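You operate a simulated robot arm through the tools that you are given. There is no shell and no other tool. Be economical: measure what you need, move in short steps, check, and stop when the job is done.

The job below is to be done with a simulated robot arm. You get a single attempt, and the scene is never put back.

JOB
Take the scoop with the smallest size on its label from the drawer table and put it on top of the carton there. Put the jar labelled "lemon" from the drawer table in the soak basin. Put the yellow sponge from the drawer table on the top of the small rack. Put the blue glass from the drawer table on the front corner of the small table. Put the green pad on the long table away on the top of the small rack. Fetch the white-clasp bottle and stand it on the blue pad. Take the red tub from the long table and put it on the top of the warm cabinet. Fetch the stopper from the top deck of the trolley and set it on the top of the side table. The order is free. Set down upright: jar, glass, white-clasp bottle.
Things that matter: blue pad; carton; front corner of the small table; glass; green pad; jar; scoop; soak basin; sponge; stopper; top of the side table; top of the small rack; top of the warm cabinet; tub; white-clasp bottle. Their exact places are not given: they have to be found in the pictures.

Only the result counts: the job must be done as asked and must still hold three seconds after the hand-in. Knocking over, shifting, dropping, spilling or breaking anything else fails it. Lids that push on must go on centred and level and be pressed home; caps that screw on are set level and turned clockwise until they are tight.

ROBOT AND FRAMES
A 6-joint arm with a four-finger gripper on a trunk, on a base that drives. Base frame: it is fixed to the floor where the robot stands at the start and does not move with it; the origin is under the middle of the robot, x ahead of it, y to its left, z up. Readings come in cm, rad, newtons and seconds.
Its first joint turns from -2.897 to 2.897 rad. Places, roughly: blue pad (8x8x2 cm) [380, 460, 90]; carton [125, 50, 100]; front corner of the small table (15x20 cm) [34, 312, 66]; glass [150, 75, 100]; green pad (9x6x5 cm) [220, 610, 90]; jar [125, 25, 100]; scoop [125, 25, 100]; soak basin (37x20 cm) [-54, 94, 66]; sponge [150, 75, 100]; stopper (6x6x3 cm) [-20, 550, 80]; top of the side table [10, 600, 80]; top of the small rack [290, 270, 90]; top of the warm cabinet [250, 570, 130]; tub [150, 650, 100]; white-clasp bottle (6x6x21 cm) [210, 610, 100]. Payload 3.67 kg.
The tool frame sits at the grasp point between the pads (the TCP): z along the fingers, y along the line on which they close. The tips reach 2.8 cm beyond it. Largest opening 11.2 cm; the body of the gripper starts 7.3 cm behind the TCP.
Orientation is that of the tool frame in the base frame, as a unit quaternion [x, y, z, w]. With the fingers straight down and closing along the base's y, the tool's x points along the base's -x, its y along +y and its z along -z.

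CONTROLS
- The arm moves only by the tool drive_tool. Its argument "rows" is a list of rows, each an object (a shift or turn left out is 0, a gripper value left out holds the last) with "dr": the turn, a rotation vector about the tool's x, y, z in rad, a list of three; "linear": the shift along the tool's x, y, z in cm, a list of three; "hand": the closure, from 0 (fully open) to 1 (shut). In form: [{"dr": [ax, ay, az], "linear": [x, y, z], "hand": hand}, ...]. A call has 1 to 10 rows; each row shifts and turns the commanded pose from where the row before left it, along the tool's axes as they then stand. A row lasts 0.2 s, in which the tool goes at most 5 cm and 0.15 rad; a call with a longer step from one row to the next is refused whole, and so is a gripper value outside its range. A pose out of reach is approached as far as the arm can. The call stops where the force on the tool passes 40 N (or 10 N more than at its start, if that is more) or the arm is blocked; 0.2 s more then pass. Each finger halts on what it meets, pressing with about 28 N; the grip force reading is that of the motor and also rises with nothing between the fingers. The clock runs only during rows and for 0.2 s after the last one: add rows that do not move to give the fingers time. The reply holds the time, the measured pose of the TCP, the force on the tool along the base axes, the opening and the grip force, in the units named above and with some noise, with the torque about the TCP (base axes, N m) and any sound that the robot's microphone picked up.
- Cameras (640 x 400 px; columns grow to the right, rows downward): "scene" is now at [7.98, 26.43, 130.74]; the picture's right is [0.67, -0.75, 0.00], its down [-0.57, -0.51, -0.65] and it looks along [0.48, 0.43, -0.76] (base axes); focal length 214 px, centre (320, 200). "wrist" rides on the gripper at [6, -1.8, -10.4] in the tool frame; the picture's right is [0.29, 0.96, 0.00], its down [-0.80, 0.24, -0.55] and it looks along [-0.53, 0.16, 0.83] (tool axes); focal length 234 px, centre (320, 200).
- get_image(camera): a new picture of that camera. No time passes.
- roll_base(legs): drives the robot by 1 to 6 legs, each [ahead, left, turn to the left] in cm, cm and rad, along the robot's own axes; the way and the turn of a leg run together, so that a leg with both is an arc; at most 150 cm and 3.142 rad a leg. The arm and the cameras ride along, it lands a little off, and it stops where it bumps. It gives what a move gives.
- turn_head(pan, tilt): turns the head with the scene camera to pan (to the left, within 2.496 rad either way) and tilt (down, from -0.506 to 1.204), counted from straight ahead of the robot. It gives what a move gives.
- pixel_to_xyz(camera, pixels): for up to 12 pixels [column, row] of the newest picture of that camera ("zoom" is the newest enlarged one), the place [x, y, z] in the base frame of the surface seen there, good to about 0.2 cm. No time passes.
- inspect(camera, box): a new picture of the part [left, top, right, bottom] of that camera's present view, enlarged. No time passes.
- job_done(): hands the job in; it is judged then, once.

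Keep the steps short. Do not move on a guess: measure, check each grasp and each placing, and mend mistakes. In all there are 322 turns and 186 pictures (those below and enlarged ones count). Leave the gripper open and the arm clear of the work at the hand-in unless told otherwise, and finish with a single line.

The tools are called by a JSON object that holds its "name" and its "arguments". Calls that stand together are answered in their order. drive_tool: Moves the arm, as the interface text tells. Its arguments: {"type":"object","properties":{"rows":{"type":"array","items":{"type":"object","properties":{"dr":{"type":"array","items":{"type":"number"}},"linear":{"type":"array","items":{"type":"number"}},"hand":{"type":"number"}}}}},"required":["rows"]} The other tools are called the same way: roll_base (legs) drives the base; turn_head (pan, tilt) turns the head that bears the scene camera; get_image (camera) takes a picture; pixel_to_xyz (camera, pixels) gives the place of the surface under pixels of a picture; inspect (camera, box) takes an enlarged picture of a part of a camera's view; job_done () hands the job in.

At the start:

```text
clock: 0.0
ee_pos: [50.59, 19.06, 118.29]
tool_rot: [0.001, 1.0, 0.0, 0.0]
force: [-0.1, -0.4, -1.1]
ft_torque: [0.0, 0.0, -0.01]
gripper_width: 11.2
finger_force: 0.0
robot x, y, heading: [0.27, 0.1, 0.002]
head pan, tilt: [0.728, 0.866]
```

scene: 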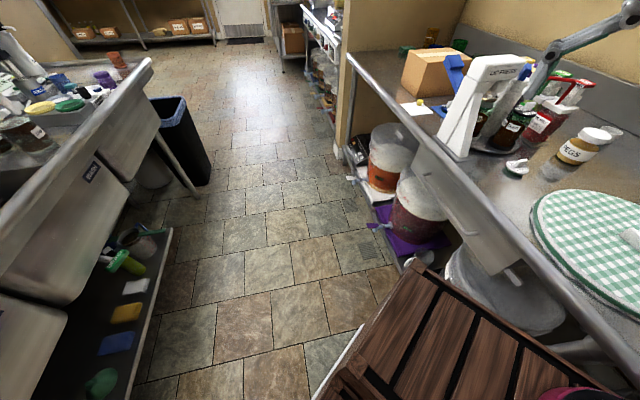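
wrist: 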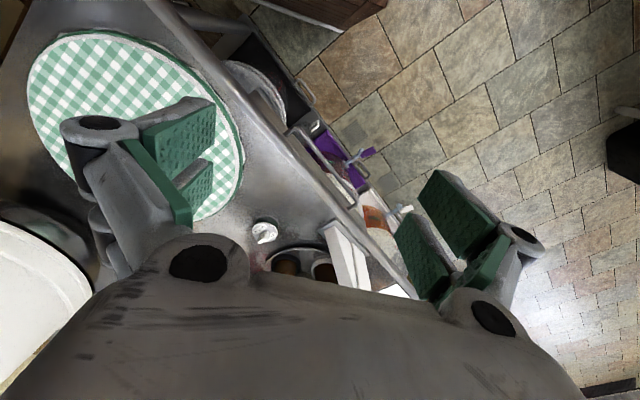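

I see a drawer table to the right with a carton and jars. I'll turn the head towards the drawer table to look closer.

{"name": "turn_head", "arguments": {"pan": 0.25, "tilt": 0.4}}

{"name": "get_image", "arguments": {"camera": "scene"}}

```text
clock: 0.9
ee_pos: [50.54, 19.03, 118.46]
tool_rot: [0.001, 1.0, 0.0, 0.0]
force: [-0.3, -0.1, 0.8]
ft_torque: [0.04, 0.04, 0.0]
gripper_width: 11.18
finger_force: 0.1
robot x, y, heading: [0.15, -0.11, 0.005]
head pan, tilt: [0.25, 0.4]
```

```text
183 pictures are left
```

scene: 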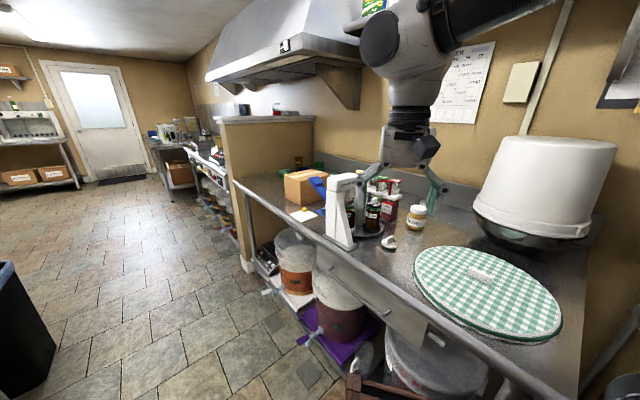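

I see the table with carton, jars, scale. Zoom in on it.

{"name": "inspect", "arguments": {"camera": "scene", "box": [270, 150, 450, 262]}}

{"name": "pixel_to_xyz", "arguments": {"camera": "scene", "pixels": [[305, 180], [304, 215], [340, 205], [416, 215], [388, 241], [322, 185], [320, 166], [373, 215], [372, 188], [392, 212], [530, 190], [480, 275]]}}

```text
3.56 times, centred on (360, 206) of scene
```

zoom: 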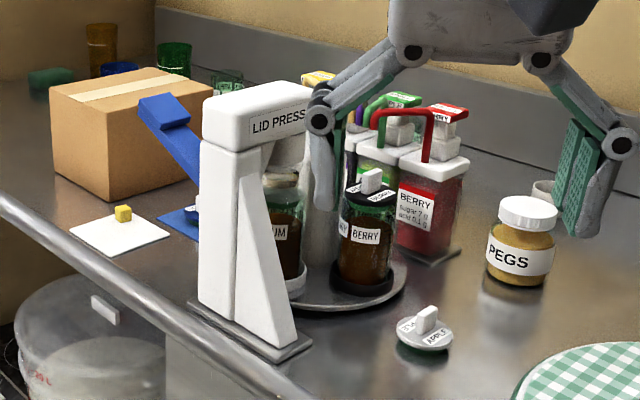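

```text
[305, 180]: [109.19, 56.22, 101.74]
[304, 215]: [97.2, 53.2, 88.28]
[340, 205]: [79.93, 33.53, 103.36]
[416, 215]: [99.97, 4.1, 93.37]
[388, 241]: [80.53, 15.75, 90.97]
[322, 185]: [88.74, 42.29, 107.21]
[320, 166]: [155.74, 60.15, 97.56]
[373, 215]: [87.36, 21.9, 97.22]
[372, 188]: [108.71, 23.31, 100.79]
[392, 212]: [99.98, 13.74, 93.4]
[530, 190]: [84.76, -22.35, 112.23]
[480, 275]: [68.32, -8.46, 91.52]
```

Next, look down at the near floor and to the sides to know obstacles.

{"name": "turn_head", "arguments": {"pan": 0.2, "tilt": 1.15}}

{"name": "get_image", "arguments": {"camera": "scene"}}

{"name": "pixel_to_xyz", "arguments": {"camera": "scene", "pixels": [[100, 200], [200, 200], [300, 200], [400, 200], [100, 300], [200, 300], [300, 300], [400, 300], [200, 380], [300, 380], [400, 100], [300, 120]]}}

{"name": "turn_head", "arguments": {"pan": 1.6, "tilt": 0.5}}

{"name": "get_image", "arguments": {"camera": "scene"}}

{"name": "turn_head", "arguments": {"pan": 2.45, "tilt": 0.5}}

{"name": "get_image", "arguments": {"camera": "scene"}}

```text
clock: 2.0
ee_pos: [50.64, 18.93, 118.42]
tool_rot: [0.0, 1.0, -0.001, 0.0]
force: [0.6, 0.1, -0.2]
ft_torque: [0.0, 0.03, -0.03]
gripper_width: 11.2
finger_force: 0.1
robot x, y, heading: [0.05, 0.17, 0.006]
head pan, tilt: [0.201, 1.15]
```

```text
181 pictures are left
```

scene: 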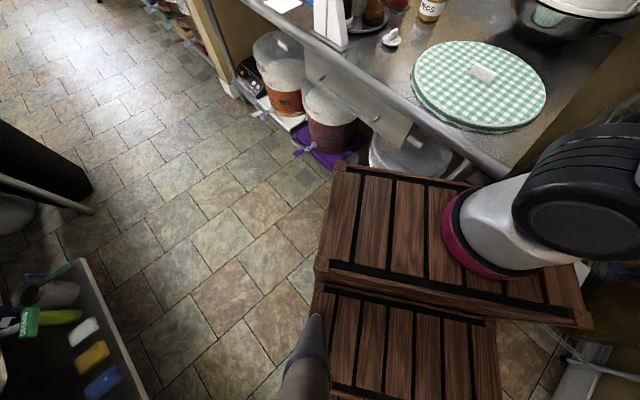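

```text
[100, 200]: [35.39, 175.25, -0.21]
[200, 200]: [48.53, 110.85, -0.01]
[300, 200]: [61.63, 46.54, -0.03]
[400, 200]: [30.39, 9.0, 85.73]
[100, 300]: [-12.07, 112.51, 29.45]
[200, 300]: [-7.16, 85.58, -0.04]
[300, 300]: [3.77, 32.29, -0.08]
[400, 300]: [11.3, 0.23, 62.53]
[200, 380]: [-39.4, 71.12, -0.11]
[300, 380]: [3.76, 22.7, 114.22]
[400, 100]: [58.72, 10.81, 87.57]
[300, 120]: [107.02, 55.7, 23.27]
```

```text
clock: 3.5
ee_pos: [50.66, 18.84, 118.42]
tool_rot: [0.0, 1.0, 0.0, -0.001]
force: [1.2, -0.2, -0.5]
ft_torque: [-0.02, -0.04, -0.01]
gripper_width: 11.23
finger_force: 0.0
robot x, y, heading: [0.03, -0.2, 0.001]
head pan, tilt: [1.6, 0.499]
```

```text
180 pictures are left
```

scene: 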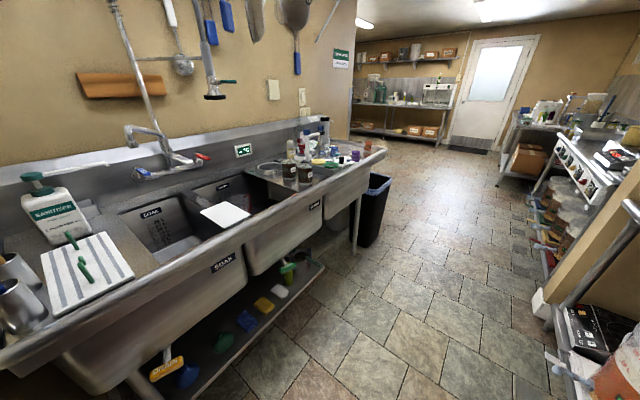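

```text
clock: 4.7
ee_pos: [50.61, 19.07, 118.42]
tool_rot: [0.0, 1.0, 0.0, 0.0]
force: [0.4, -0.5, 0.2]
ft_torque: [-0.02, 0.04, 0.0]
gripper_width: 11.21
finger_force: 0.1
robot x, y, heading: [-0.31, -0.1, -0.003]
head pan, tilt: [2.45, 0.499]
```

```text
179 pictures are left
```

scene: 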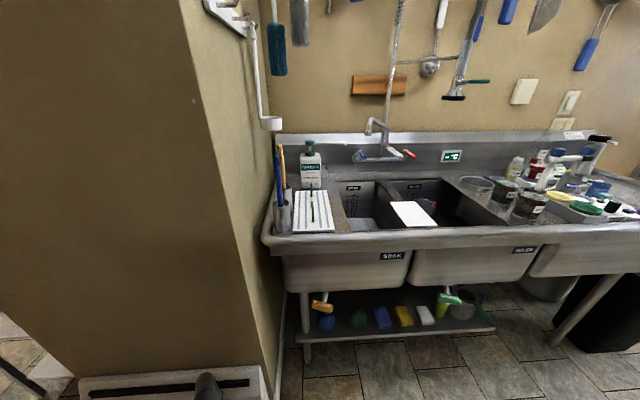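

The big brown thing is my own trunk. Sinks lie to the left/behind. Measure the sink, with the current picture.

{"name": "pixel_to_xyz", "arguments": {"camera": "scene", "pixels": [[290, 245], [420, 236], [600, 222], [360, 205], [350, 226], [430, 192], [408, 212], [455, 215], [330, 210], [385, 325], [500, 330], [280, 370]]}}

{"name": "inspect", "arguments": {"camera": "scene", "box": [280, 130, 480, 255]}}

```text
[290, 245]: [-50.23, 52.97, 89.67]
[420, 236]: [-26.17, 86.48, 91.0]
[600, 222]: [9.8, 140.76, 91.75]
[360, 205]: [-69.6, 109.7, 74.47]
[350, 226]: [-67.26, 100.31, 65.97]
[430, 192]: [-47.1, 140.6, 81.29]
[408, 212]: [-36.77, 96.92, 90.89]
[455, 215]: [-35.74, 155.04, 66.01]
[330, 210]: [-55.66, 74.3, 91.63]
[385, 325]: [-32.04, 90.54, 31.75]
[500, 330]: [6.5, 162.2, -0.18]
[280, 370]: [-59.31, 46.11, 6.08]
```

```text
3.20 times, centred on (380, 192) of scene
```

zoom: 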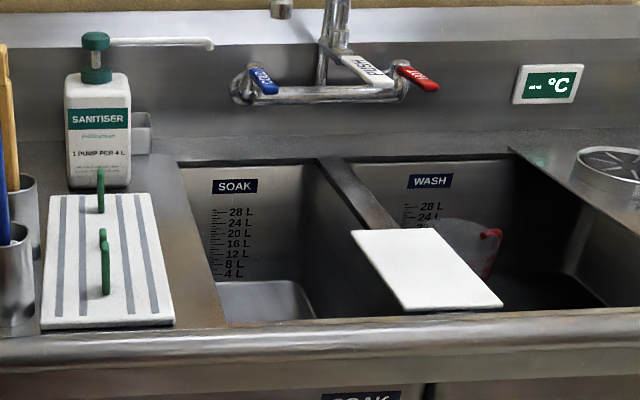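

Soak basin is the left basin (floor z≈66). Now drive 35 cm left to view the drawer table from another angle.

{"name": "roll_base", "arguments": {"legs": [[0, 35, 0]]}}

{"name": "turn_head", "arguments": {"pan": -0.15, "tilt": 0.5}}

{"name": "get_image", "arguments": {"camera": "scene"}}

{"name": "get_image", "arguments": {"camera": "wrist"}}

```text
clock: 7.0
ee_pos: [50.66, 54.34, 118.42]
tool_rot: [-0.001, 1.0, 0.0, 0.0]
force: [-0.6, -0.6, -0.4]
ft_torque: [0.0, -0.01, -0.04]
gripper_width: 11.17
finger_force: 0.1
robot x, y, heading: [0.1, 35.06, -0.001]
head pan, tilt: [2.45, 0.499]
```

```text
clock: 9.3
ee_pos: [50.67, 54.3, 118.46]
tool_rot: [-0.001, 1.0, 0.001, 0.0]
force: [0.5, -0.2, -0.1]
ft_torque: [-0.01, 0.02, 0.0]
gripper_width: 11.19
finger_force: 0.1
robot x, y, heading: [0.37, 35.41, 0.003]
head pan, tilt: [-0.15, 0.499]
```

```text
177 pictures are left
```

scene: 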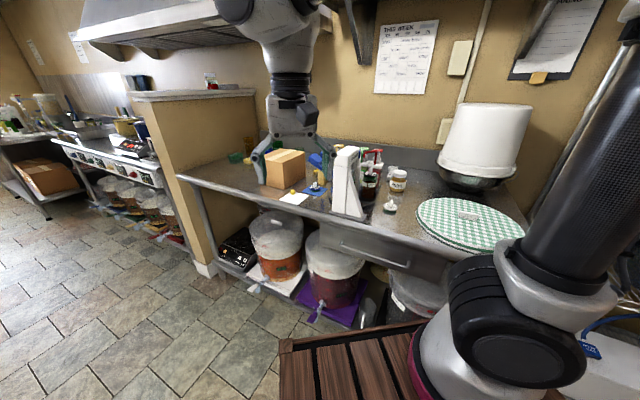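

```text
176 pictures are left
```

wrist: 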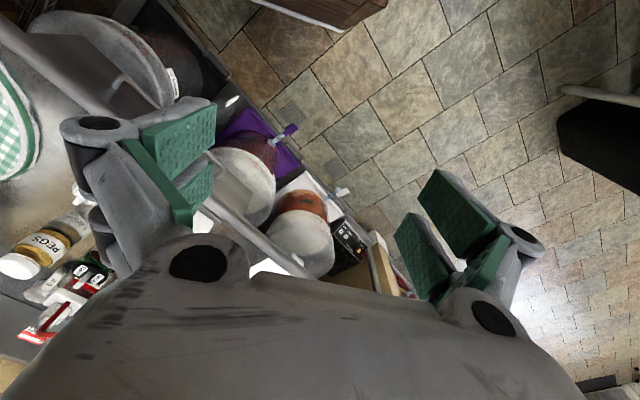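

Measure the table edge and objects, and zoom.

{"name": "inspect", "arguments": {"camera": "scene", "box": [225, 135, 425, 260]}}

{"name": "pixel_to_xyz", "arguments": {"camera": "scene", "pixels": [[190, 182], [300, 222], [420, 258], [465, 243], [240, 185], [294, 196], [317, 190], [400, 178], [390, 207], [345, 175], [215, 270], [300, 345]]}}

```text
3.20 times, centred on (325, 198) of scene
```

zoom: 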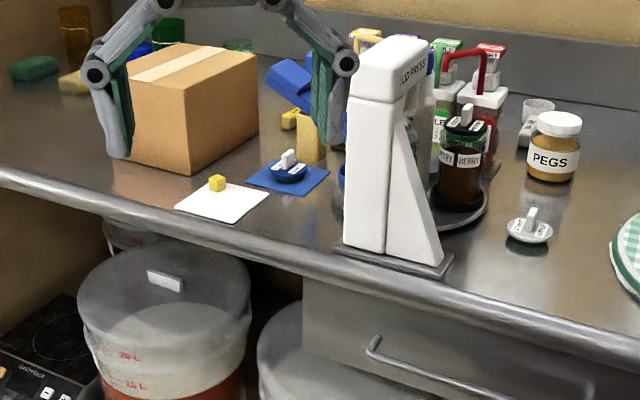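

```text
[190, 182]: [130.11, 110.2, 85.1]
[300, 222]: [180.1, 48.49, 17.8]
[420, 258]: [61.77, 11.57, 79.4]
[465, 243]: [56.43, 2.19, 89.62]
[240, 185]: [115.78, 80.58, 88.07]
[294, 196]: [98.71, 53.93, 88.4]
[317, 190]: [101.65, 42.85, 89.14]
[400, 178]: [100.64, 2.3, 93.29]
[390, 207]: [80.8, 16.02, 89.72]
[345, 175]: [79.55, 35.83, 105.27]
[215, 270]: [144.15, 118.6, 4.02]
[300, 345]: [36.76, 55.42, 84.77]
```

The table edge runs diagonally (direction ≈ 56°). I'll drive along the aisle and turn to face the table squarely.

{"name": "roll_base", "arguments": {"legs": [[36, 61, 0], [0, 0, -0.6]]}}

{"name": "turn_head", "arguments": {"pan": -0.1, "tilt": 0.55}}

{"name": "get_image", "arguments": {"camera": "scene"}}

{"name": "get_image", "arguments": {"camera": "wrist"}}

```text
clock: 12.9
ee_pos: [84.33, 113.16, 118.33]
tool_rot: [-0.006, 1.0, 0.0, 0.0]
force: [0.6, 0.6, -1.4]
ft_torque: [-0.02, -0.01, -0.03]
gripper_width: 11.2
finger_force: 0.1
robot x, y, heading: [33.63, 93.12, 0.012]
head pan, tilt: [-0.15, 0.499]
stopped in leg 1: the robot was blocked; the commanded pose is now the measured one
```

```text
clock: 13.5
ee_pos: [84.19, 113.06, 118.38]
tool_rot: [-0.007, 1.0, 0.0, 0.0]
force: [0.9, 0.1, 0.5]
ft_torque: [-0.02, 0.02, -0.02]
gripper_width: 11.21
finger_force: 0.1
robot x, y, heading: [33.81, 93.32, 0.013]
head pan, tilt: [-0.099, 0.55]
```

```text
174 pictures are left
```

scene: 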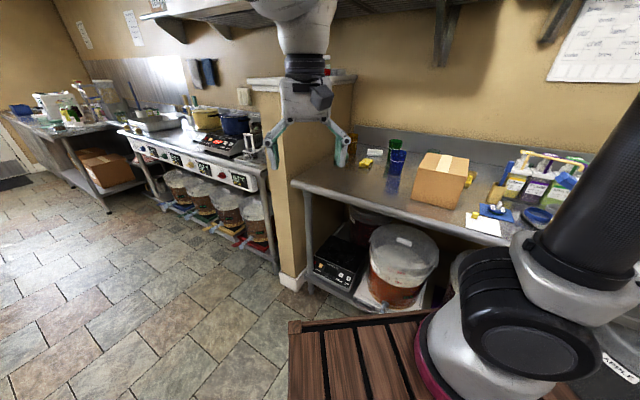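

```text
173 pictures are left
```

wrist: 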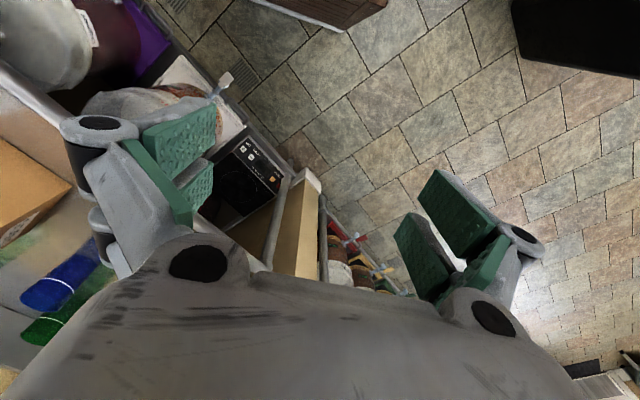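

The base bumped near its end point. Look down at what it touched.

{"name": "turn_head", "arguments": {"pan": -0.7, "tilt": 1.15}}

{"name": "get_image", "arguments": {"camera": "scene"}}

{"name": "turn_head", "arguments": {"pan": 0.9, "tilt": 1.1}}

{"name": "get_image", "arguments": {"camera": "scene"}}

```text
clock: 14.5
ee_pos: [84.24, 113.21, 118.33]
tool_rot: [-0.008, 1.0, 0.0, 0.0]
force: [0.1, 0.1, -0.1]
ft_torque: [0.02, 0.02, -0.01]
gripper_width: 11.18
finger_force: 0.0
robot x, y, heading: [33.85, 93.86, 0.018]
head pan, tilt: [-0.7, 1.15]
```

```text
172 pictures are left
```

scene: 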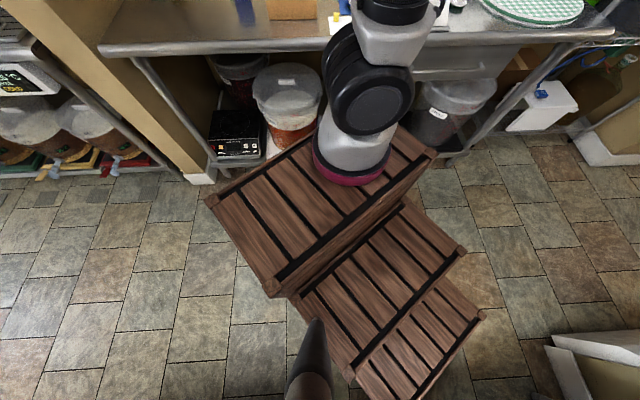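

```text
clock: 16.2
ee_pos: [84.24, 113.25, 118.43]
tool_rot: [-0.007, 1.0, 0.0, 0.0]
force: [-0.3, -0.7, 0.0]
ft_torque: [0.0, 0.04, 0.01]
gripper_width: 11.2
finger_force: 0.1
robot x, y, heading: [33.57, 93.13, 0.014]
head pan, tilt: [0.901, 1.1]
```

```text
171 pictures are left
```

scene: 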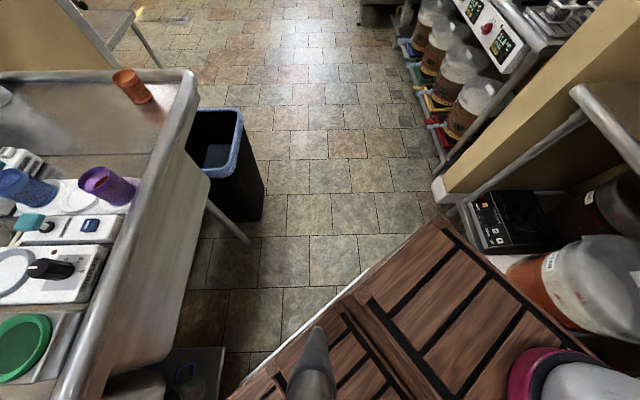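

Measure trunk front corner and nearby items in this view.

{"name": "pixel_to_xyz", "arguments": {"camera": "scene", "pixels": [[447, 222], [590, 345], [360, 295], [270, 370], [480, 235], [445, 190], [580, 90], [170, 330], [215, 150], [545, 280]]}}

{"name": "turn_head", "arguments": {"pan": -0.7, "tilt": 1.15}}

{"name": "inspect", "arguments": {"camera": "scene", "box": [180, 20, 500, 220]}}

{"name": "pixel_to_xyz", "arguments": {"camera": "zoom", "pixels": [[505, 268], [510, 300], [55, 365], [70, 375], [120, 290], [300, 230], [320, 265], [460, 240], [550, 210], [555, 255], [250, 215]]}}

```text
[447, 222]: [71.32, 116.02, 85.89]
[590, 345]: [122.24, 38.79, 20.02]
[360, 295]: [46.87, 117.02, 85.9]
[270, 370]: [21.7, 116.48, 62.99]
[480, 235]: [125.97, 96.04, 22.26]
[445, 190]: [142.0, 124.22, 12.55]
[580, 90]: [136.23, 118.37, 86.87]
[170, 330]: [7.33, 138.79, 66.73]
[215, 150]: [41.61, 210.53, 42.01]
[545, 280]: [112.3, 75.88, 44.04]
```

```text
clock: 17.9
ee_pos: [84.24, 113.28, 118.47]
tool_rot: [-0.007, 1.0, 0.0, 0.0]
force: [0.3, 0.1, 0.3]
ft_torque: [-0.01, 0.03, -0.02]
gripper_width: 11.2
finger_force: 0.0
robot x, y, heading: [34.07, 93.4, 0.013]
head pan, tilt: [-0.7, 1.15]
```

```text
2.00 times, centred on (340, 120) of scene
```

zoom: 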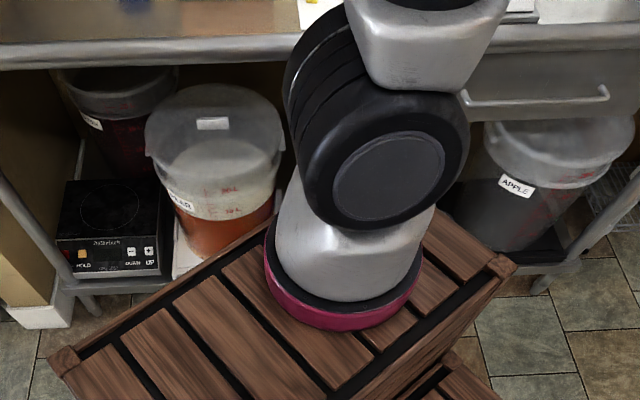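

```text
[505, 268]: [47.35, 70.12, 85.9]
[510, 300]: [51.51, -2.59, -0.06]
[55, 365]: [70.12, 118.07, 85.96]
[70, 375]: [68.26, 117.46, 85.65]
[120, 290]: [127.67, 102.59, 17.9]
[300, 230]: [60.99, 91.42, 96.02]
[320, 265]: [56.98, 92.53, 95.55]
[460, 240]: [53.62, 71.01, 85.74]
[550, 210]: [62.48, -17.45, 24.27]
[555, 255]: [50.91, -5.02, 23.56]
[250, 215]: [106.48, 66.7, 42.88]
```

The rear-left corner touched the sink front. Move 12 cm toward the table, then turn to face it.

{"name": "roll_base", "arguments": {"legs": [[10, -7, 0], [0, 0, -0.6]]}}

{"name": "turn_head", "arguments": {"pan": -0.2, "tilt": 0.6}}

{"name": "get_image", "arguments": {"camera": "scene"}}

{"name": "get_image", "arguments": {"camera": "wrist"}}

```text
clock: 20.8
ee_pos: [96.76, 74.38, 118.38]
tool_rot: [0.29, 0.957, 0.0, 0.0]
force: [0.3, 0.1, -0.5]
ft_torque: [-0.02, -0.03, -0.01]
gripper_width: 11.17
finger_force: 0.1
robot x, y, heading: [43.51, 86.44, -0.588]
head pan, tilt: [-0.7, 1.15]
```

```text
clock: 21.7
ee_pos: [96.73, 74.47, 118.5]
tool_rot: [0.29, 0.957, 0.0, 0.0]
force: [0.0, 0.9, -0.8]
ft_torque: [0.0, -0.01, -0.02]
gripper_width: 11.19
finger_force: 0.0
robot x, y, heading: [43.86, 86.53, -0.587]
head pan, tilt: [-0.201, 0.6]
```

```text
169 pictures are left
```

scene: 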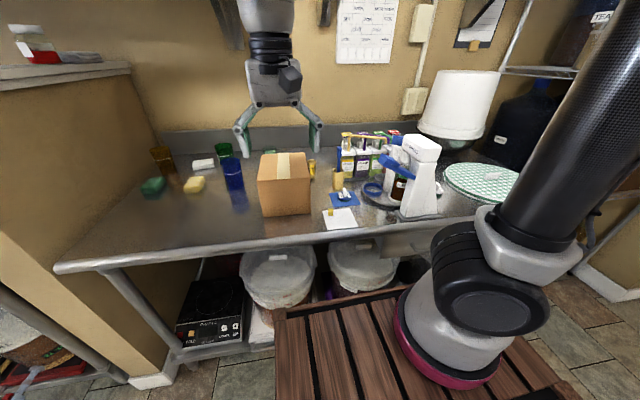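

```text
168 pictures are left
```

wrist: 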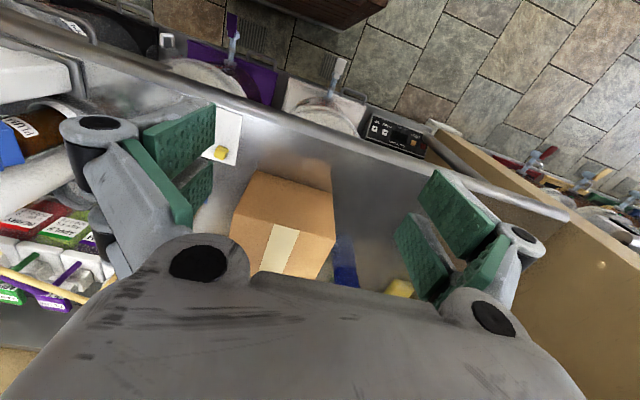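

Good view now. Zoom in on left and right parts of the table.

{"name": "inspect", "arguments": {"camera": "scene", "box": [310, 120, 450, 232]}}

{"name": "inspect", "arguments": {"camera": "scene", "box": [130, 120, 330, 240]}}

{"name": "pixel_to_xyz", "arguments": {"camera": "scene", "pixels": [[192, 186], [194, 177], [234, 165], [234, 185], [284, 165], [285, 190], [235, 205], [310, 165], [338, 178], [358, 160], [395, 165], [421, 160]]}}

```text
3.57 times, centred on (380, 176) of scene
```

zoom: 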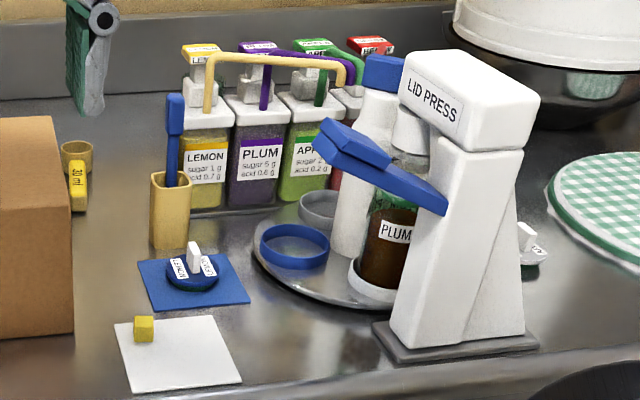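

```text
3.20 times, centred on (230, 180) of scene
```

zoom: 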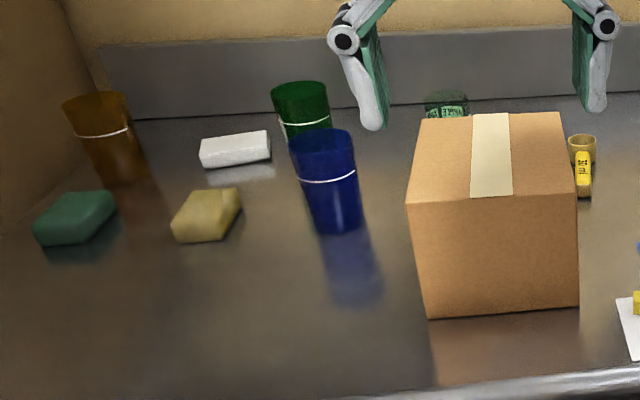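

```text
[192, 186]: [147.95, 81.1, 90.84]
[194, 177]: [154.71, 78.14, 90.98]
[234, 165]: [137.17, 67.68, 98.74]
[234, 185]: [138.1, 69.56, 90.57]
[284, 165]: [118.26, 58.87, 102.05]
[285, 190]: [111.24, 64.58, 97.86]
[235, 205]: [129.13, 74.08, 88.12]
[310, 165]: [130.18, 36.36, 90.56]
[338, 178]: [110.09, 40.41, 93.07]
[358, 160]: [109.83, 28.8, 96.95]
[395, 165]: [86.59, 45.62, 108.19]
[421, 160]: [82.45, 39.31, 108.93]
```

Shift the robot right along the table to see the scoops and jars behind.

{"name": "roll_base", "arguments": {"legs": [[0, -45, 0]]}}

{"name": "turn_head", "arguments": {"pan": -0.2, "tilt": 0.6}}

{"name": "get_image", "arguments": {"camera": "scene"}}

{"name": "inspect", "arguments": {"camera": "scene", "box": [190, 110, 350, 230]}}

{"name": "inspect", "arguments": {"camera": "scene", "box": [300, 130, 420, 220]}}

```text
clock: 24.5
ee_pos: [71.44, 36.39, 118.46]
tool_rot: [0.292, 0.956, 0.001, 0.0]
force: [1.0, 0.3, -0.6]
ft_torque: [0.0, 0.0, 0.03]
gripper_width: 11.19
finger_force: 0.1
robot x, y, heading: [18.81, 48.67, -0.592]
head pan, tilt: [-0.201, 0.6]
```

```text
clock: 25.1
ee_pos: [71.31, 36.31, 118.37]
tool_rot: [0.292, 0.956, 0.001, 0.0]
force: [0.0, -1.0, 0.0]
ft_torque: [0.04, 0.0, 0.01]
gripper_width: 11.21
finger_force: 0.1
robot x, y, heading: [18.46, 48.5, -0.598]
head pan, tilt: [-0.201, 0.6]
```

```text
165 pictures are left
```

scene: 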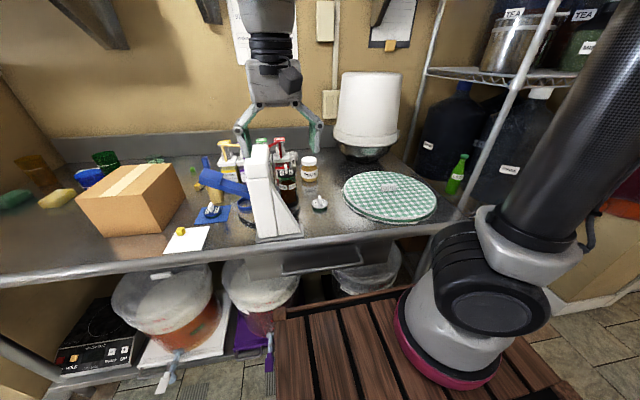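

```text
3.33 times, centred on (270, 170) of scene
```

zoom: 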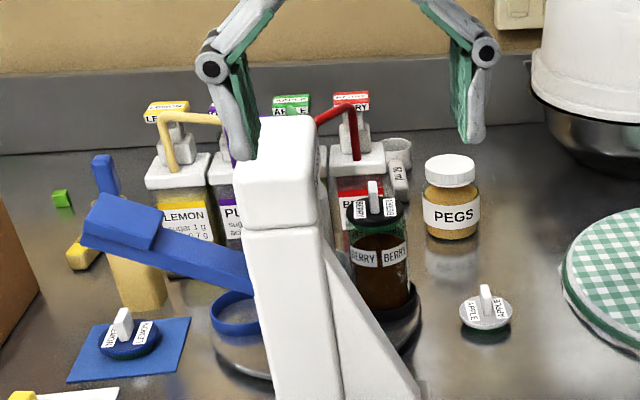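

```text
4.44 times, centred on (360, 175) of scene
```

zoom: 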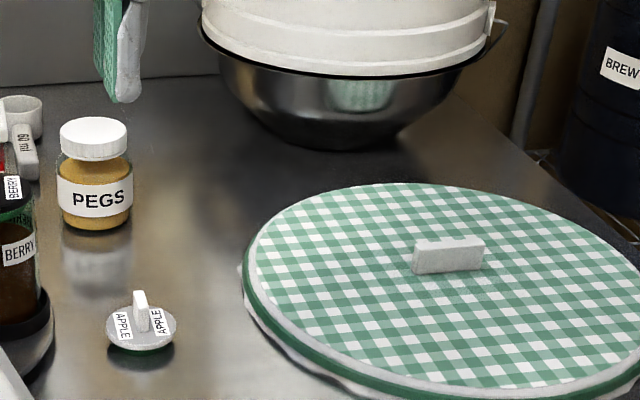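

Now go left to see behind the carton.

{"name": "roll_base", "arguments": {"legs": [[0, 80, 0]]}}

{"name": "turn_head", "arguments": {"pan": -0.5, "tilt": 0.5}}

{"name": "inspect", "arguments": {"camera": "scene", "box": [160, 80, 480, 280]}}

```text
clock: 29.4
ee_pos: [116.04, 103.8, 118.43]
tool_rot: [0.286, 0.958, 0.0, 0.001]
force: [0.1, 0.8, 0.6]
ft_torque: [0.01, -0.02, 0.0]
gripper_width: 11.21
finger_force: 0.0
robot x, y, heading: [63.51, 115.86, -0.581]
head pan, tilt: [-0.201, 0.6]
```

```text
clock: 30.2
ee_pos: [115.95, 103.92, 118.38]
tool_rot: [0.285, 0.959, -0.001, 0.0]
force: [0.2, -0.2, -0.1]
ft_torque: [0.0, 0.0, -0.03]
gripper_width: 11.22
finger_force: 0.1
robot x, y, heading: [63.0, 115.57, -0.577]
head pan, tilt: [-0.499, 0.499]
```

```text
2.00 times, centred on (320, 180) of scene
```

zoom: 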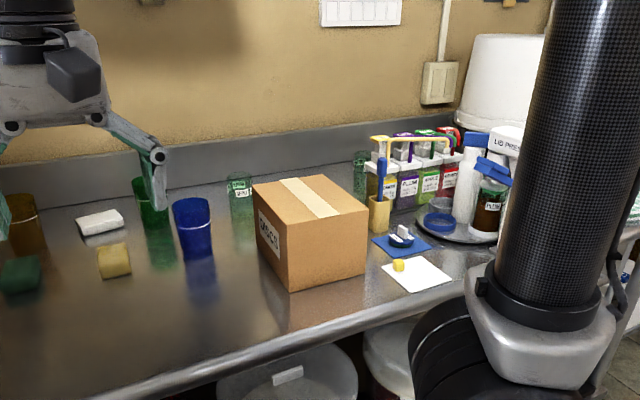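

{"name": "inspect", "arguments": {"camera": "scene", "box": [265, 145, 355, 200]}}

{"name": "inspect", "arguments": {"camera": "scene", "box": [340, 140, 430, 220]}}

```text
7.11 times, centred on (310, 172) of scene
```

zoom: 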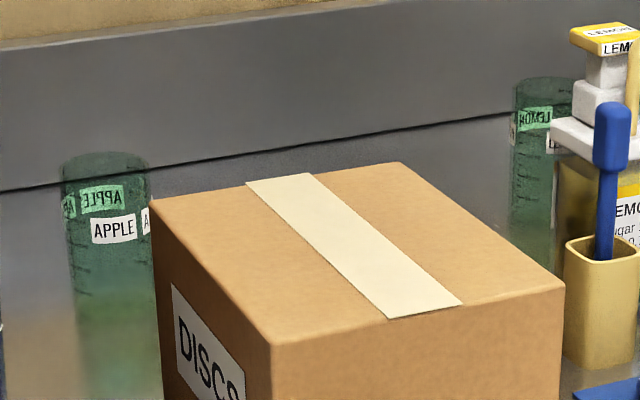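

```text
5.00 times, centred on (385, 180) of scene
```

zoom: 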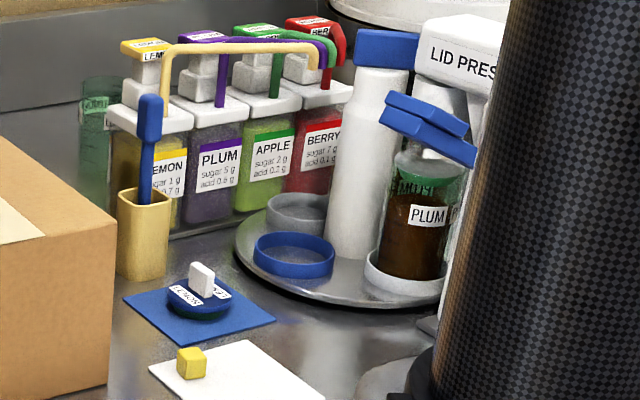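

{"name": "pixel_to_xyz", "arguments": {"camera": "zoom", "pixels": [[95, 140], [95, 105], [100, 190], [140, 235], [150, 110], [290, 255], [205, 290], [190, 370], [60, 180], [110, 350]]}}

{"name": "pixel_to_xyz", "arguments": {"camera": "scene", "pixels": [[216, 210], [252, 187], [257, 215], [268, 180], [358, 160], [400, 148], [210, 190], [340, 205]]}}

```text
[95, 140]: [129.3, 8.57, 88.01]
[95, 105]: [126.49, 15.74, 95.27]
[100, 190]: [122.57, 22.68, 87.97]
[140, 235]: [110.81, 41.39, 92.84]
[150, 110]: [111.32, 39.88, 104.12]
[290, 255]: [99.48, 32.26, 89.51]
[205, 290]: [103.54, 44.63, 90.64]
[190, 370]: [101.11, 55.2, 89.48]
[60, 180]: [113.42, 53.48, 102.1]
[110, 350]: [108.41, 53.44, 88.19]
```

```text
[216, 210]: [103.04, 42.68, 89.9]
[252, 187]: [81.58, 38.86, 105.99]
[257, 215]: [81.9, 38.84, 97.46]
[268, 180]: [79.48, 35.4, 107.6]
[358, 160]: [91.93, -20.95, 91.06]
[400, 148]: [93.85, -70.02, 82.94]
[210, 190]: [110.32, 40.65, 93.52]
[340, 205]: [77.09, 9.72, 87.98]
```

The lemon jar is an empty green glass jar at about (126,16), behind the lemon dispenser. Move right and extend the arm high to look from above with the wrist camera.

{"name": "roll_base", "arguments": {"legs": [[2, -40, -0.02]]}}

{"name": "drive_tool", "arguments": {"rows": [{"linear": [-4, 0, -2]}, {"linear": [-4, 0, -2]}, {"linear": [-4, 0, -2]}, {"linear": [-4, 0, -2]}, {"linear": [-4, 0, -2]}]}}

{"name": "get_image", "arguments": {"camera": "wrist"}}

```text
clock: 32.7
ee_pos: [94.82, 67.9, 118.5]
tool_rot: [0.298, 0.955, 0.001, -0.001]
force: [0.4, -0.2, -0.1]
ft_torque: [0.02, -0.02, -0.03]
gripper_width: 11.18
finger_force: 0.1
robot x, y, heading: [42.18, 81.27, -0.607]
head pan, tilt: [-0.499, 0.499]
```

```text
clock: 33.9
ee_pos: [111.02, 56.49, 128.28]
tool_rot: [0.298, 0.955, 0.0, 0.0]
force: [-0.3, 0.9, -0.1]
ft_torque: [-0.03, -0.06, 0.03]
gripper_width: 11.2
finger_force: 0.0
robot x, y, heading: [41.9, 80.93, -0.606]
head pan, tilt: [-0.499, 0.499]
```

```text
159 pictures are left
```

wrist: 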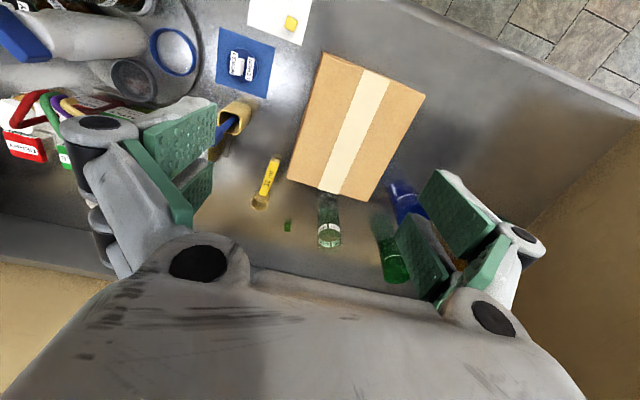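

{"name": "inspect", "arguments": {"camera": "wrist", "box": [210, 90, 370, 260]}}

{"name": "pixel_to_xyz", "arguments": {"camera": "wrist", "pixels": [[270, 178], [277, 160], [260, 200], [288, 225], [329, 240], [329, 205], [240, 66], [324, 55], [425, 95], [288, 178], [373, 201], [235, 115]]}}

```text
2.35 times, centred on (290, 175) of wrist
```

zoom: 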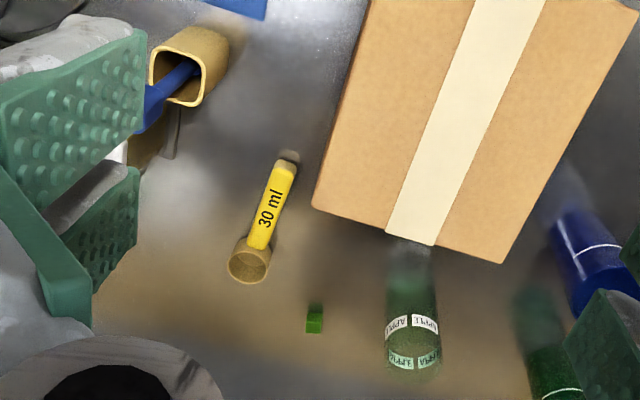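

```text
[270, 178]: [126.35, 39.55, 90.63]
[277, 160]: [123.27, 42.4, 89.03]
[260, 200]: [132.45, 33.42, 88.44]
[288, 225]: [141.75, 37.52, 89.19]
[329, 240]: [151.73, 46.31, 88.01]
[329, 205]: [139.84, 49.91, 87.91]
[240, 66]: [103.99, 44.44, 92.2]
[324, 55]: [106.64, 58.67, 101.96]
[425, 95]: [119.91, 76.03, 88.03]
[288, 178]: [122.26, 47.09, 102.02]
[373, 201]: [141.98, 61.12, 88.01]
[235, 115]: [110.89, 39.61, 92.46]
```

Scoops so far: yellow 30 ml and white 60 ml. Check the right part of the table from above.

{"name": "roll_base", "arguments": {"legs": [[0, -38, 0]]}}

{"name": "get_image", "arguments": {"camera": "wrist"}}

{"name": "inspect", "arguments": {"camera": "wrist", "box": [180, 20, 440, 250]}}

```text
clock: 36.3
ee_pos: [89.08, 24.58, 128.35]
tool_rot: [0.3, 0.954, -0.001, 0.0]
force: [-0.3, 0.1, -0.8]
ft_torque: [-0.01, -0.01, 0.0]
gripper_width: 11.21
finger_force: 0.0
robot x, y, heading: [20.37, 49.3, -0.611]
head pan, tilt: [-0.499, 0.499]
```

```text
157 pictures are left
```

wrist: 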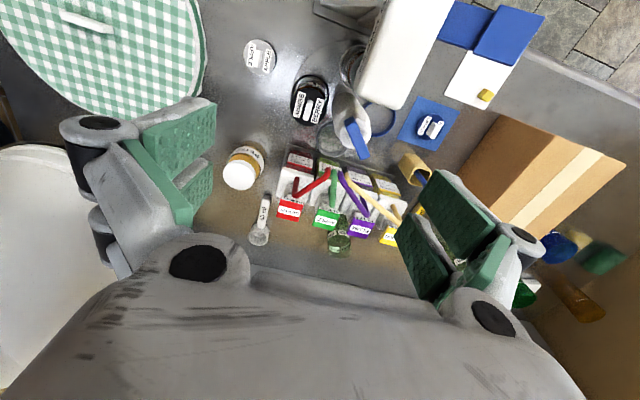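

```text
1.74 times, centred on (310, 135) of wrist
```

zoom: 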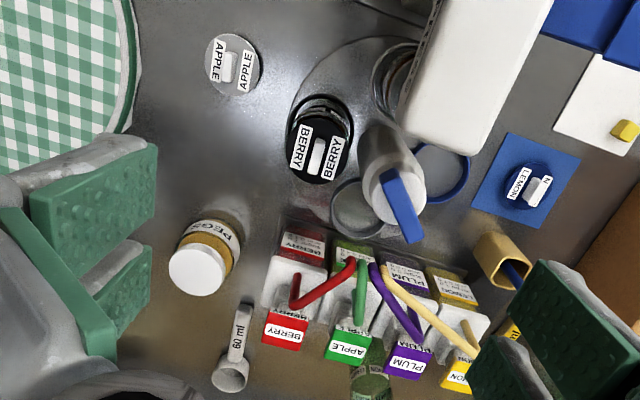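

Move the arm forward to look behind the dispensers.

{"name": "drive_tool", "arguments": {"rows": [{"linear": [-4, 2, -1]}, {"linear": [-4, 2, -1]}, {"linear": [-4, 2, -1]}]}}

{"name": "get_image", "arguments": {"camera": "wrist"}}

{"name": "inspect", "arguments": {"camera": "wrist", "box": [200, 70, 440, 250]}}

```text
clock: 37.1
ee_pos: [100.73, 22.54, 129.66]
tool_rot: [0.3, 0.954, 0.0, 0.001]
force: [-0.1, 0.1, -0.1]
ft_torque: [-0.03, -0.03, 0.01]
gripper_width: 11.2
finger_force: 0.0
out of reach, approached as far as the arm can: row 3
robot x, y, heading: [20.41, 49.59, -0.614]
head pan, tilt: [-0.499, 0.499]
```

```text
155 pictures are left
```

wrist: 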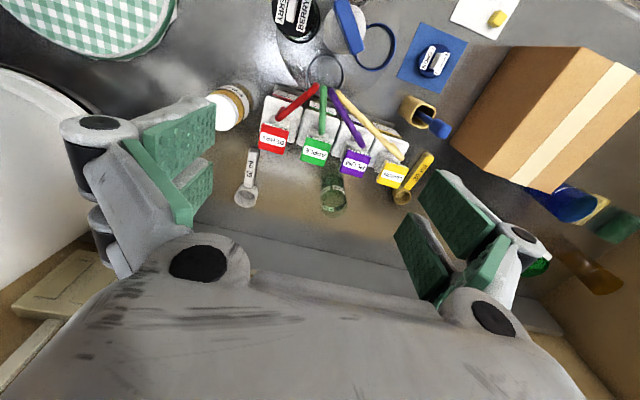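

```text
2.22 times, centred on (320, 160) of wrist
```

zoom: 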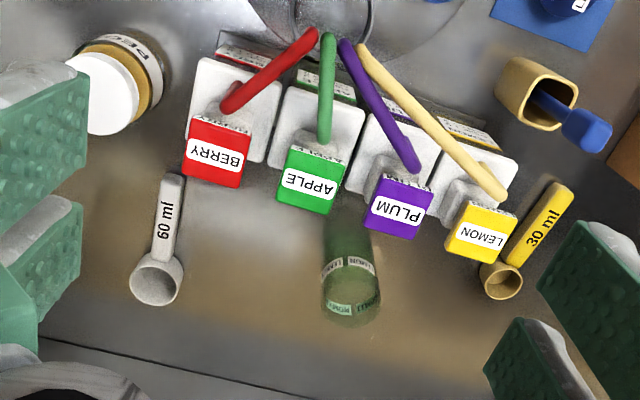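

{"name": "pixel_to_xyz", "arguments": {"camera": "zoom", "pixels": [[350, 305], [350, 285], [350, 240], [325, 280], [378, 280], [350, 265], [375, 300], [322, 300], [350, 322], [400, 200], [320, 180], [480, 235]]}}

```text
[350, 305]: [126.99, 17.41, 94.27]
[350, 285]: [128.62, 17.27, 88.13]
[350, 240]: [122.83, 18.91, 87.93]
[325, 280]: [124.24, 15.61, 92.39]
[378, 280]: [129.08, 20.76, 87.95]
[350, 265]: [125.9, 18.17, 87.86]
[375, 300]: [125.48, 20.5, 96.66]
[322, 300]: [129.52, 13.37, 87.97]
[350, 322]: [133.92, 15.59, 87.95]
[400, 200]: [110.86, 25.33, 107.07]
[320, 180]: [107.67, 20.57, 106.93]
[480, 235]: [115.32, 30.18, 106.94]
```

Only the 60 ml and 30 ml scoops exist → take the yellow 30 ml. Drive left so the scoop is in front, slightly closer.

{"name": "roll_base", "arguments": {"legs": [[4, 44, 0]]}}

{"name": "get_image", "arguments": {"camera": "wrist"}}

{"name": "inspect", "arguments": {"camera": "wrist", "box": [200, 50, 440, 250]}}

```text
clock: 39.8
ee_pos: [129.31, 56.0, 129.71]
tool_rot: [0.302, 0.953, -0.001, 0.0]
force: [-0.6, 0.1, -0.7]
ft_torque: [0.01, -0.02, -0.01]
gripper_width: 11.2
finger_force: 0.1
robot x, y, heading: [48.5, 83.18, -0.616]
head pan, tilt: [-0.499, 0.499]
```

```text
153 pictures are left
```

wrist: 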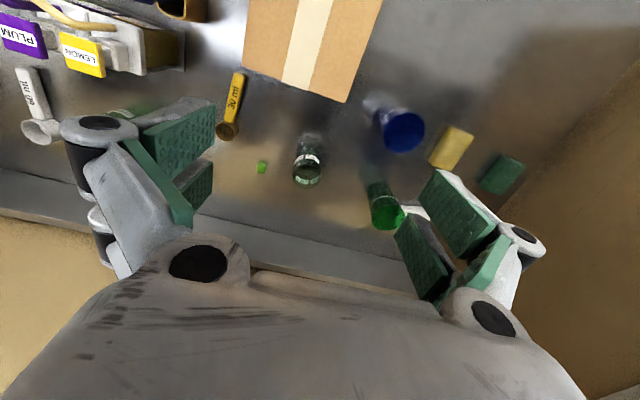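

```text
2.00 times, centred on (320, 150) of wrist
```

zoom: 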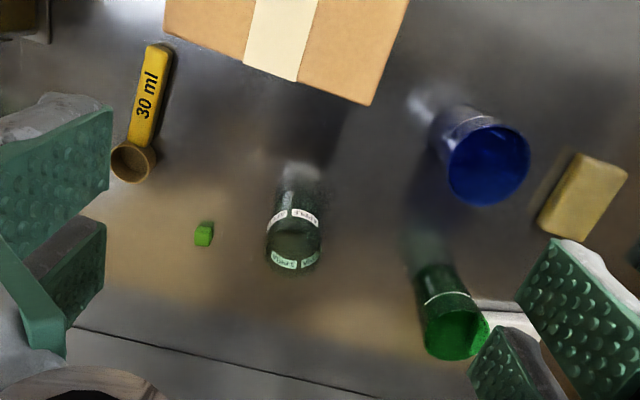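

{"name": "pixel_to_xyz", "arguments": {"camera": "zoom", "pixels": [[155, 48], [150, 90], [140, 135], [143, 90], [160, 90], [133, 160], [205, 234], [488, 165], [446, 165], [530, 165], [583, 197], [370, 100]]}}

{"name": "pixel_to_xyz", "arguments": {"camera": "wrist", "pixels": [[246, 63], [346, 101], [300, 40], [402, 130], [402, 112], [450, 147], [452, 158], [437, 135], [465, 150], [500, 173]]}}

```text
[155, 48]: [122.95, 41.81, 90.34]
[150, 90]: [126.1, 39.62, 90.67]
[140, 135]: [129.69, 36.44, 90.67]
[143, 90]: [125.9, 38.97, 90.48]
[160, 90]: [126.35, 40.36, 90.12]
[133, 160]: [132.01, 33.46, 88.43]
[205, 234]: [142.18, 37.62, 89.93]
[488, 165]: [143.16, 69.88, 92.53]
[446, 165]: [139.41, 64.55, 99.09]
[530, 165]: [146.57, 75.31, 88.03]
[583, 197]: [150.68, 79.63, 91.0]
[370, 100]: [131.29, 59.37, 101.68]
```

```text
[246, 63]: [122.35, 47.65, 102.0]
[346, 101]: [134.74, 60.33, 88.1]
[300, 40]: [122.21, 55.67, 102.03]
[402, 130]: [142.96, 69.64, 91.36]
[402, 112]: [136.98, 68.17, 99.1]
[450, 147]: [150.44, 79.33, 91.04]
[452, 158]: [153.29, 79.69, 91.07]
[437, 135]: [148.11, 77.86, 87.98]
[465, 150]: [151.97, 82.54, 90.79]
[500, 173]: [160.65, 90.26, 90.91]
```

Move above the scoop handle with the gripper partly closed (~6 cm), descending to z≈108.

{"name": "drive_tool", "arguments": {"rows": [{"linear": [-2.4, -4, 0], "hand": 0.45}, {"linear": [-2.4, -4, 0]}, {"linear": [-2.3, -4, 0]}, {"linear": [-2.3, -3.6, 0]}, {"linear": [0, 0, 5]}, {"linear": [0, 0, 5]}, {"linear": [0, 0, 5]}, {"linear": [0, 0, 5]}, {"linear": [0, 0, 2]}]}}

{"name": "get_image", "arguments": {"camera": "wrist"}}

```text
clock: 41.8
ee_pos: [126.1, 38.13, 106.4]
tool_rot: [0.301, 0.954, 0.001, 0.001]
force: [0.2, 0.4, 1.3]
ft_torque: [-0.04, -0.03, -0.02]
gripper_width: 6.13
finger_force: 0.2
out of reach, approached as far as the arm can: row 2, 3, 4
robot x, y, heading: [48.59, 83.35, -0.614]
head pan, tilt: [-0.499, 0.499]
```

```text
151 pictures are left
```

wrist: 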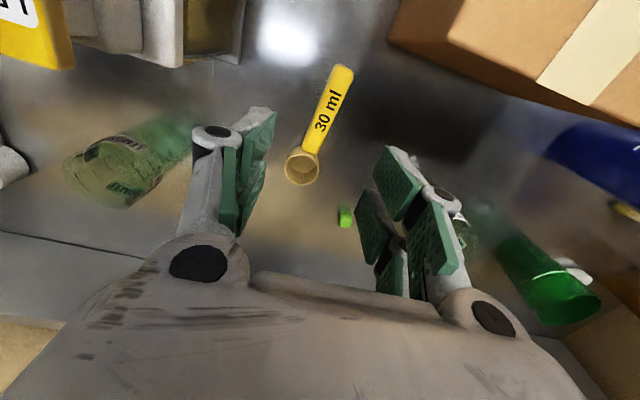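

Clear of dispensers. Descend around the handle.

{"name": "drive_tool", "arguments": {"rows": [{"linear": [-0.9, 0.4, 4]}, {"linear": [-0.8, 0.4, 4]}, {"linear": [0, 0, 4]}, {"linear": [0, 0, 2.8]}]}}

{"name": "get_image", "arguments": {"camera": "wrist"}}

```text
clock: 42.8
ee_pos: [128.06, 38.08, 91.79]
tool_rot: [0.301, 0.953, -0.001, 0.002]
force: [-0.6, -0.7, 0.8]
ft_torque: [0.01, -0.04, -0.06]
gripper_width: 6.19
finger_force: 0.0
robot x, y, heading: [48.46, 83.14, -0.608]
head pan, tilt: [-0.499, 0.499]
```

```text
150 pictures are left
```

wrist: 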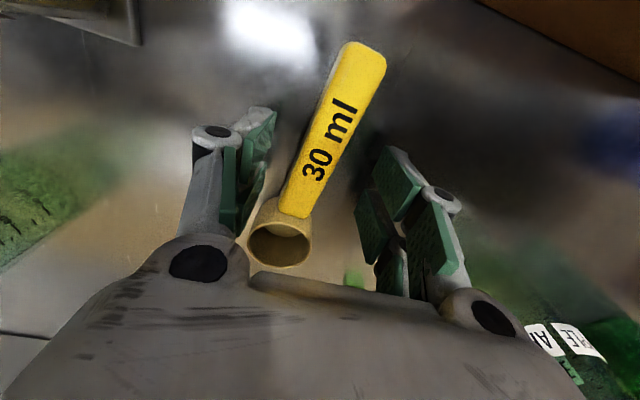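

{"name": "drive_tool", "arguments": {"rows": [{"linear": [0, 0, 0.6]}, {"hand": 1}, {}, {}]}}

{"name": "drive_tool", "arguments": {"rows": [{"linear": [0, 0, -4]}, {"linear": [0, 0, -4]}, {"linear": [0, 0, -4]}, {"linear": [2, 0, -4]}, {"linear": [0, 0, -4]}]}}

{"name": "get_image", "arguments": {"camera": "wrist"}}

```text
clock: 43.8
ee_pos: [128.16, 38.08, 91.19]
tool_rot: [0.301, 0.954, 0.0, 0.001]
force: [0.1, 0.3, 0.4]
ft_torque: [-0.01, -0.01, 0.01]
gripper_width: 2.12
finger_force: 28.0
robot x, y, heading: [48.3, 83.02, -0.613]
head pan, tilt: [-0.499, 0.499]
```

```text
clock: 45.0
ee_pos: [126.31, 39.25, 111.17]
tool_rot: [0.302, 0.953, -0.001, 0.002]
force: [-0.3, -0.1, -0.5]
ft_torque: [0.0, 0.01, 0.02]
gripper_width: 2.1
finger_force: 28.0
robot x, y, heading: [48.56, 83.11, -0.613]
head pan, tilt: [-0.499, 0.499]
```

```text
149 pictures are left
```

wrist: 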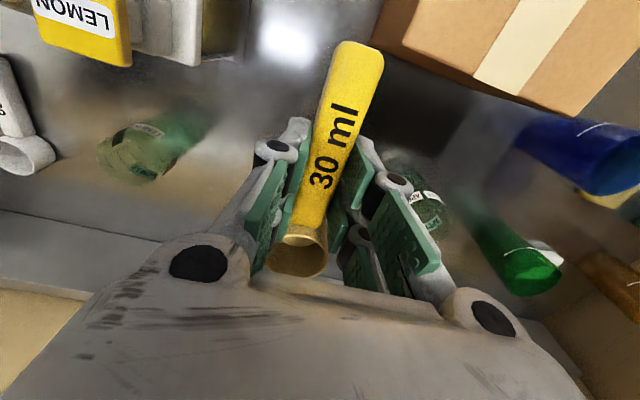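

Holding the scoop. Move above the carton's top centre (≈119,59, top z 102).

{"name": "drive_tool", "arguments": {"rows": [{"linear": [3.4, 2.4, 0]}, {"linear": [3.4, 2.4, 0]}, {"linear": [3.4, 2.4, 0]}, {"linear": [3.3, 2.4, 0]}, {"linear": [3.3, 2.4, 0]}, {"linear": [0, 0, 3]}]}}

{"name": "get_image", "arguments": {"camera": "wrist"}}

```text
clock: 46.4
ee_pos: [119.26, 58.53, 107.89]
tool_rot: [0.302, 0.953, -0.001, 0.001]
force: [0.5, -0.8, 0.0]
ft_torque: [-0.01, 0.0, 0.04]
gripper_width: 2.11
finger_force: 27.9
robot x, y, heading: [48.8, 82.97, -0.62]
head pan, tilt: [-0.499, 0.499]
```

```text
148 pictures are left
```

wrist: 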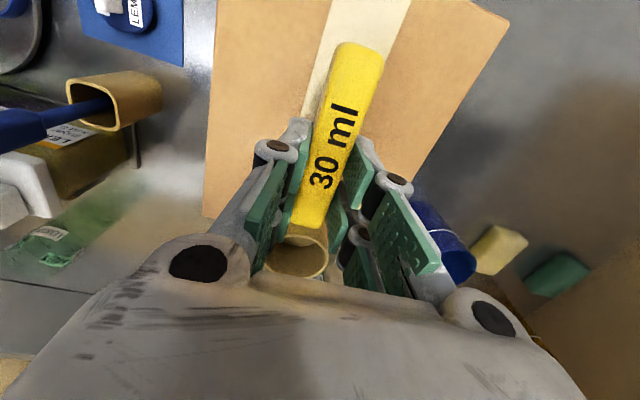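

Centred over the carton. Lower and release.

{"name": "drive_tool", "arguments": {"rows": [{"linear": [0, 0, 1.5]}, {"linear": [0, 0, 1]}, {}, {"hand": 0.6}, {}]}}

{"name": "drive_tool", "arguments": {"rows": [{"linear": [0, 0, -3]}, {"linear": [0, 0, -4]}, {"linear": [0, 0, -4]}, {"linear": [0, 0, -4], "hand": 0.2}]}}

{"name": "get_image", "arguments": {"camera": "wrist"}}

```text
clock: 47.6
ee_pos: [119.47, 58.45, 105.59]
tool_rot: [0.302, 0.953, -0.001, 0.0]
force: [0.8, -1.1, 0.5]
ft_torque: [0.0, -0.03, -0.03]
gripper_width: 4.47
finger_force: 0.0
robot x, y, heading: [48.85, 83.43, -0.616]
head pan, tilt: [-0.499, 0.499]
```

```text
clock: 48.6
ee_pos: [119.35, 58.49, 120.65]
tool_rot: [0.301, 0.954, 0.001, 0.0]
force: [-0.7, 0.0, 0.2]
ft_torque: [0.02, 0.05, -0.03]
gripper_width: 8.97
finger_force: 0.0
robot x, y, heading: [48.6, 83.35, -0.616]
head pan, tilt: [-0.499, 0.499]
```

```text
147 pictures are left
```

wrist: 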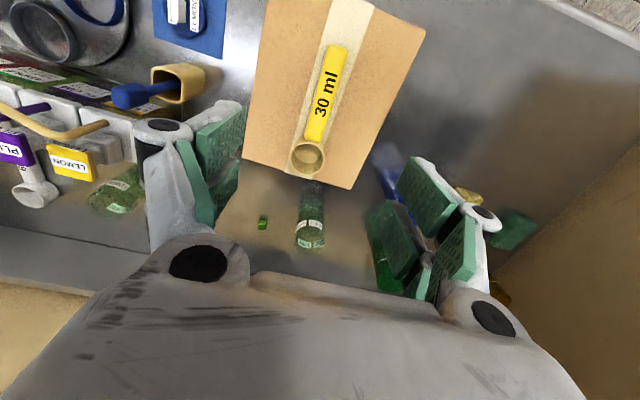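

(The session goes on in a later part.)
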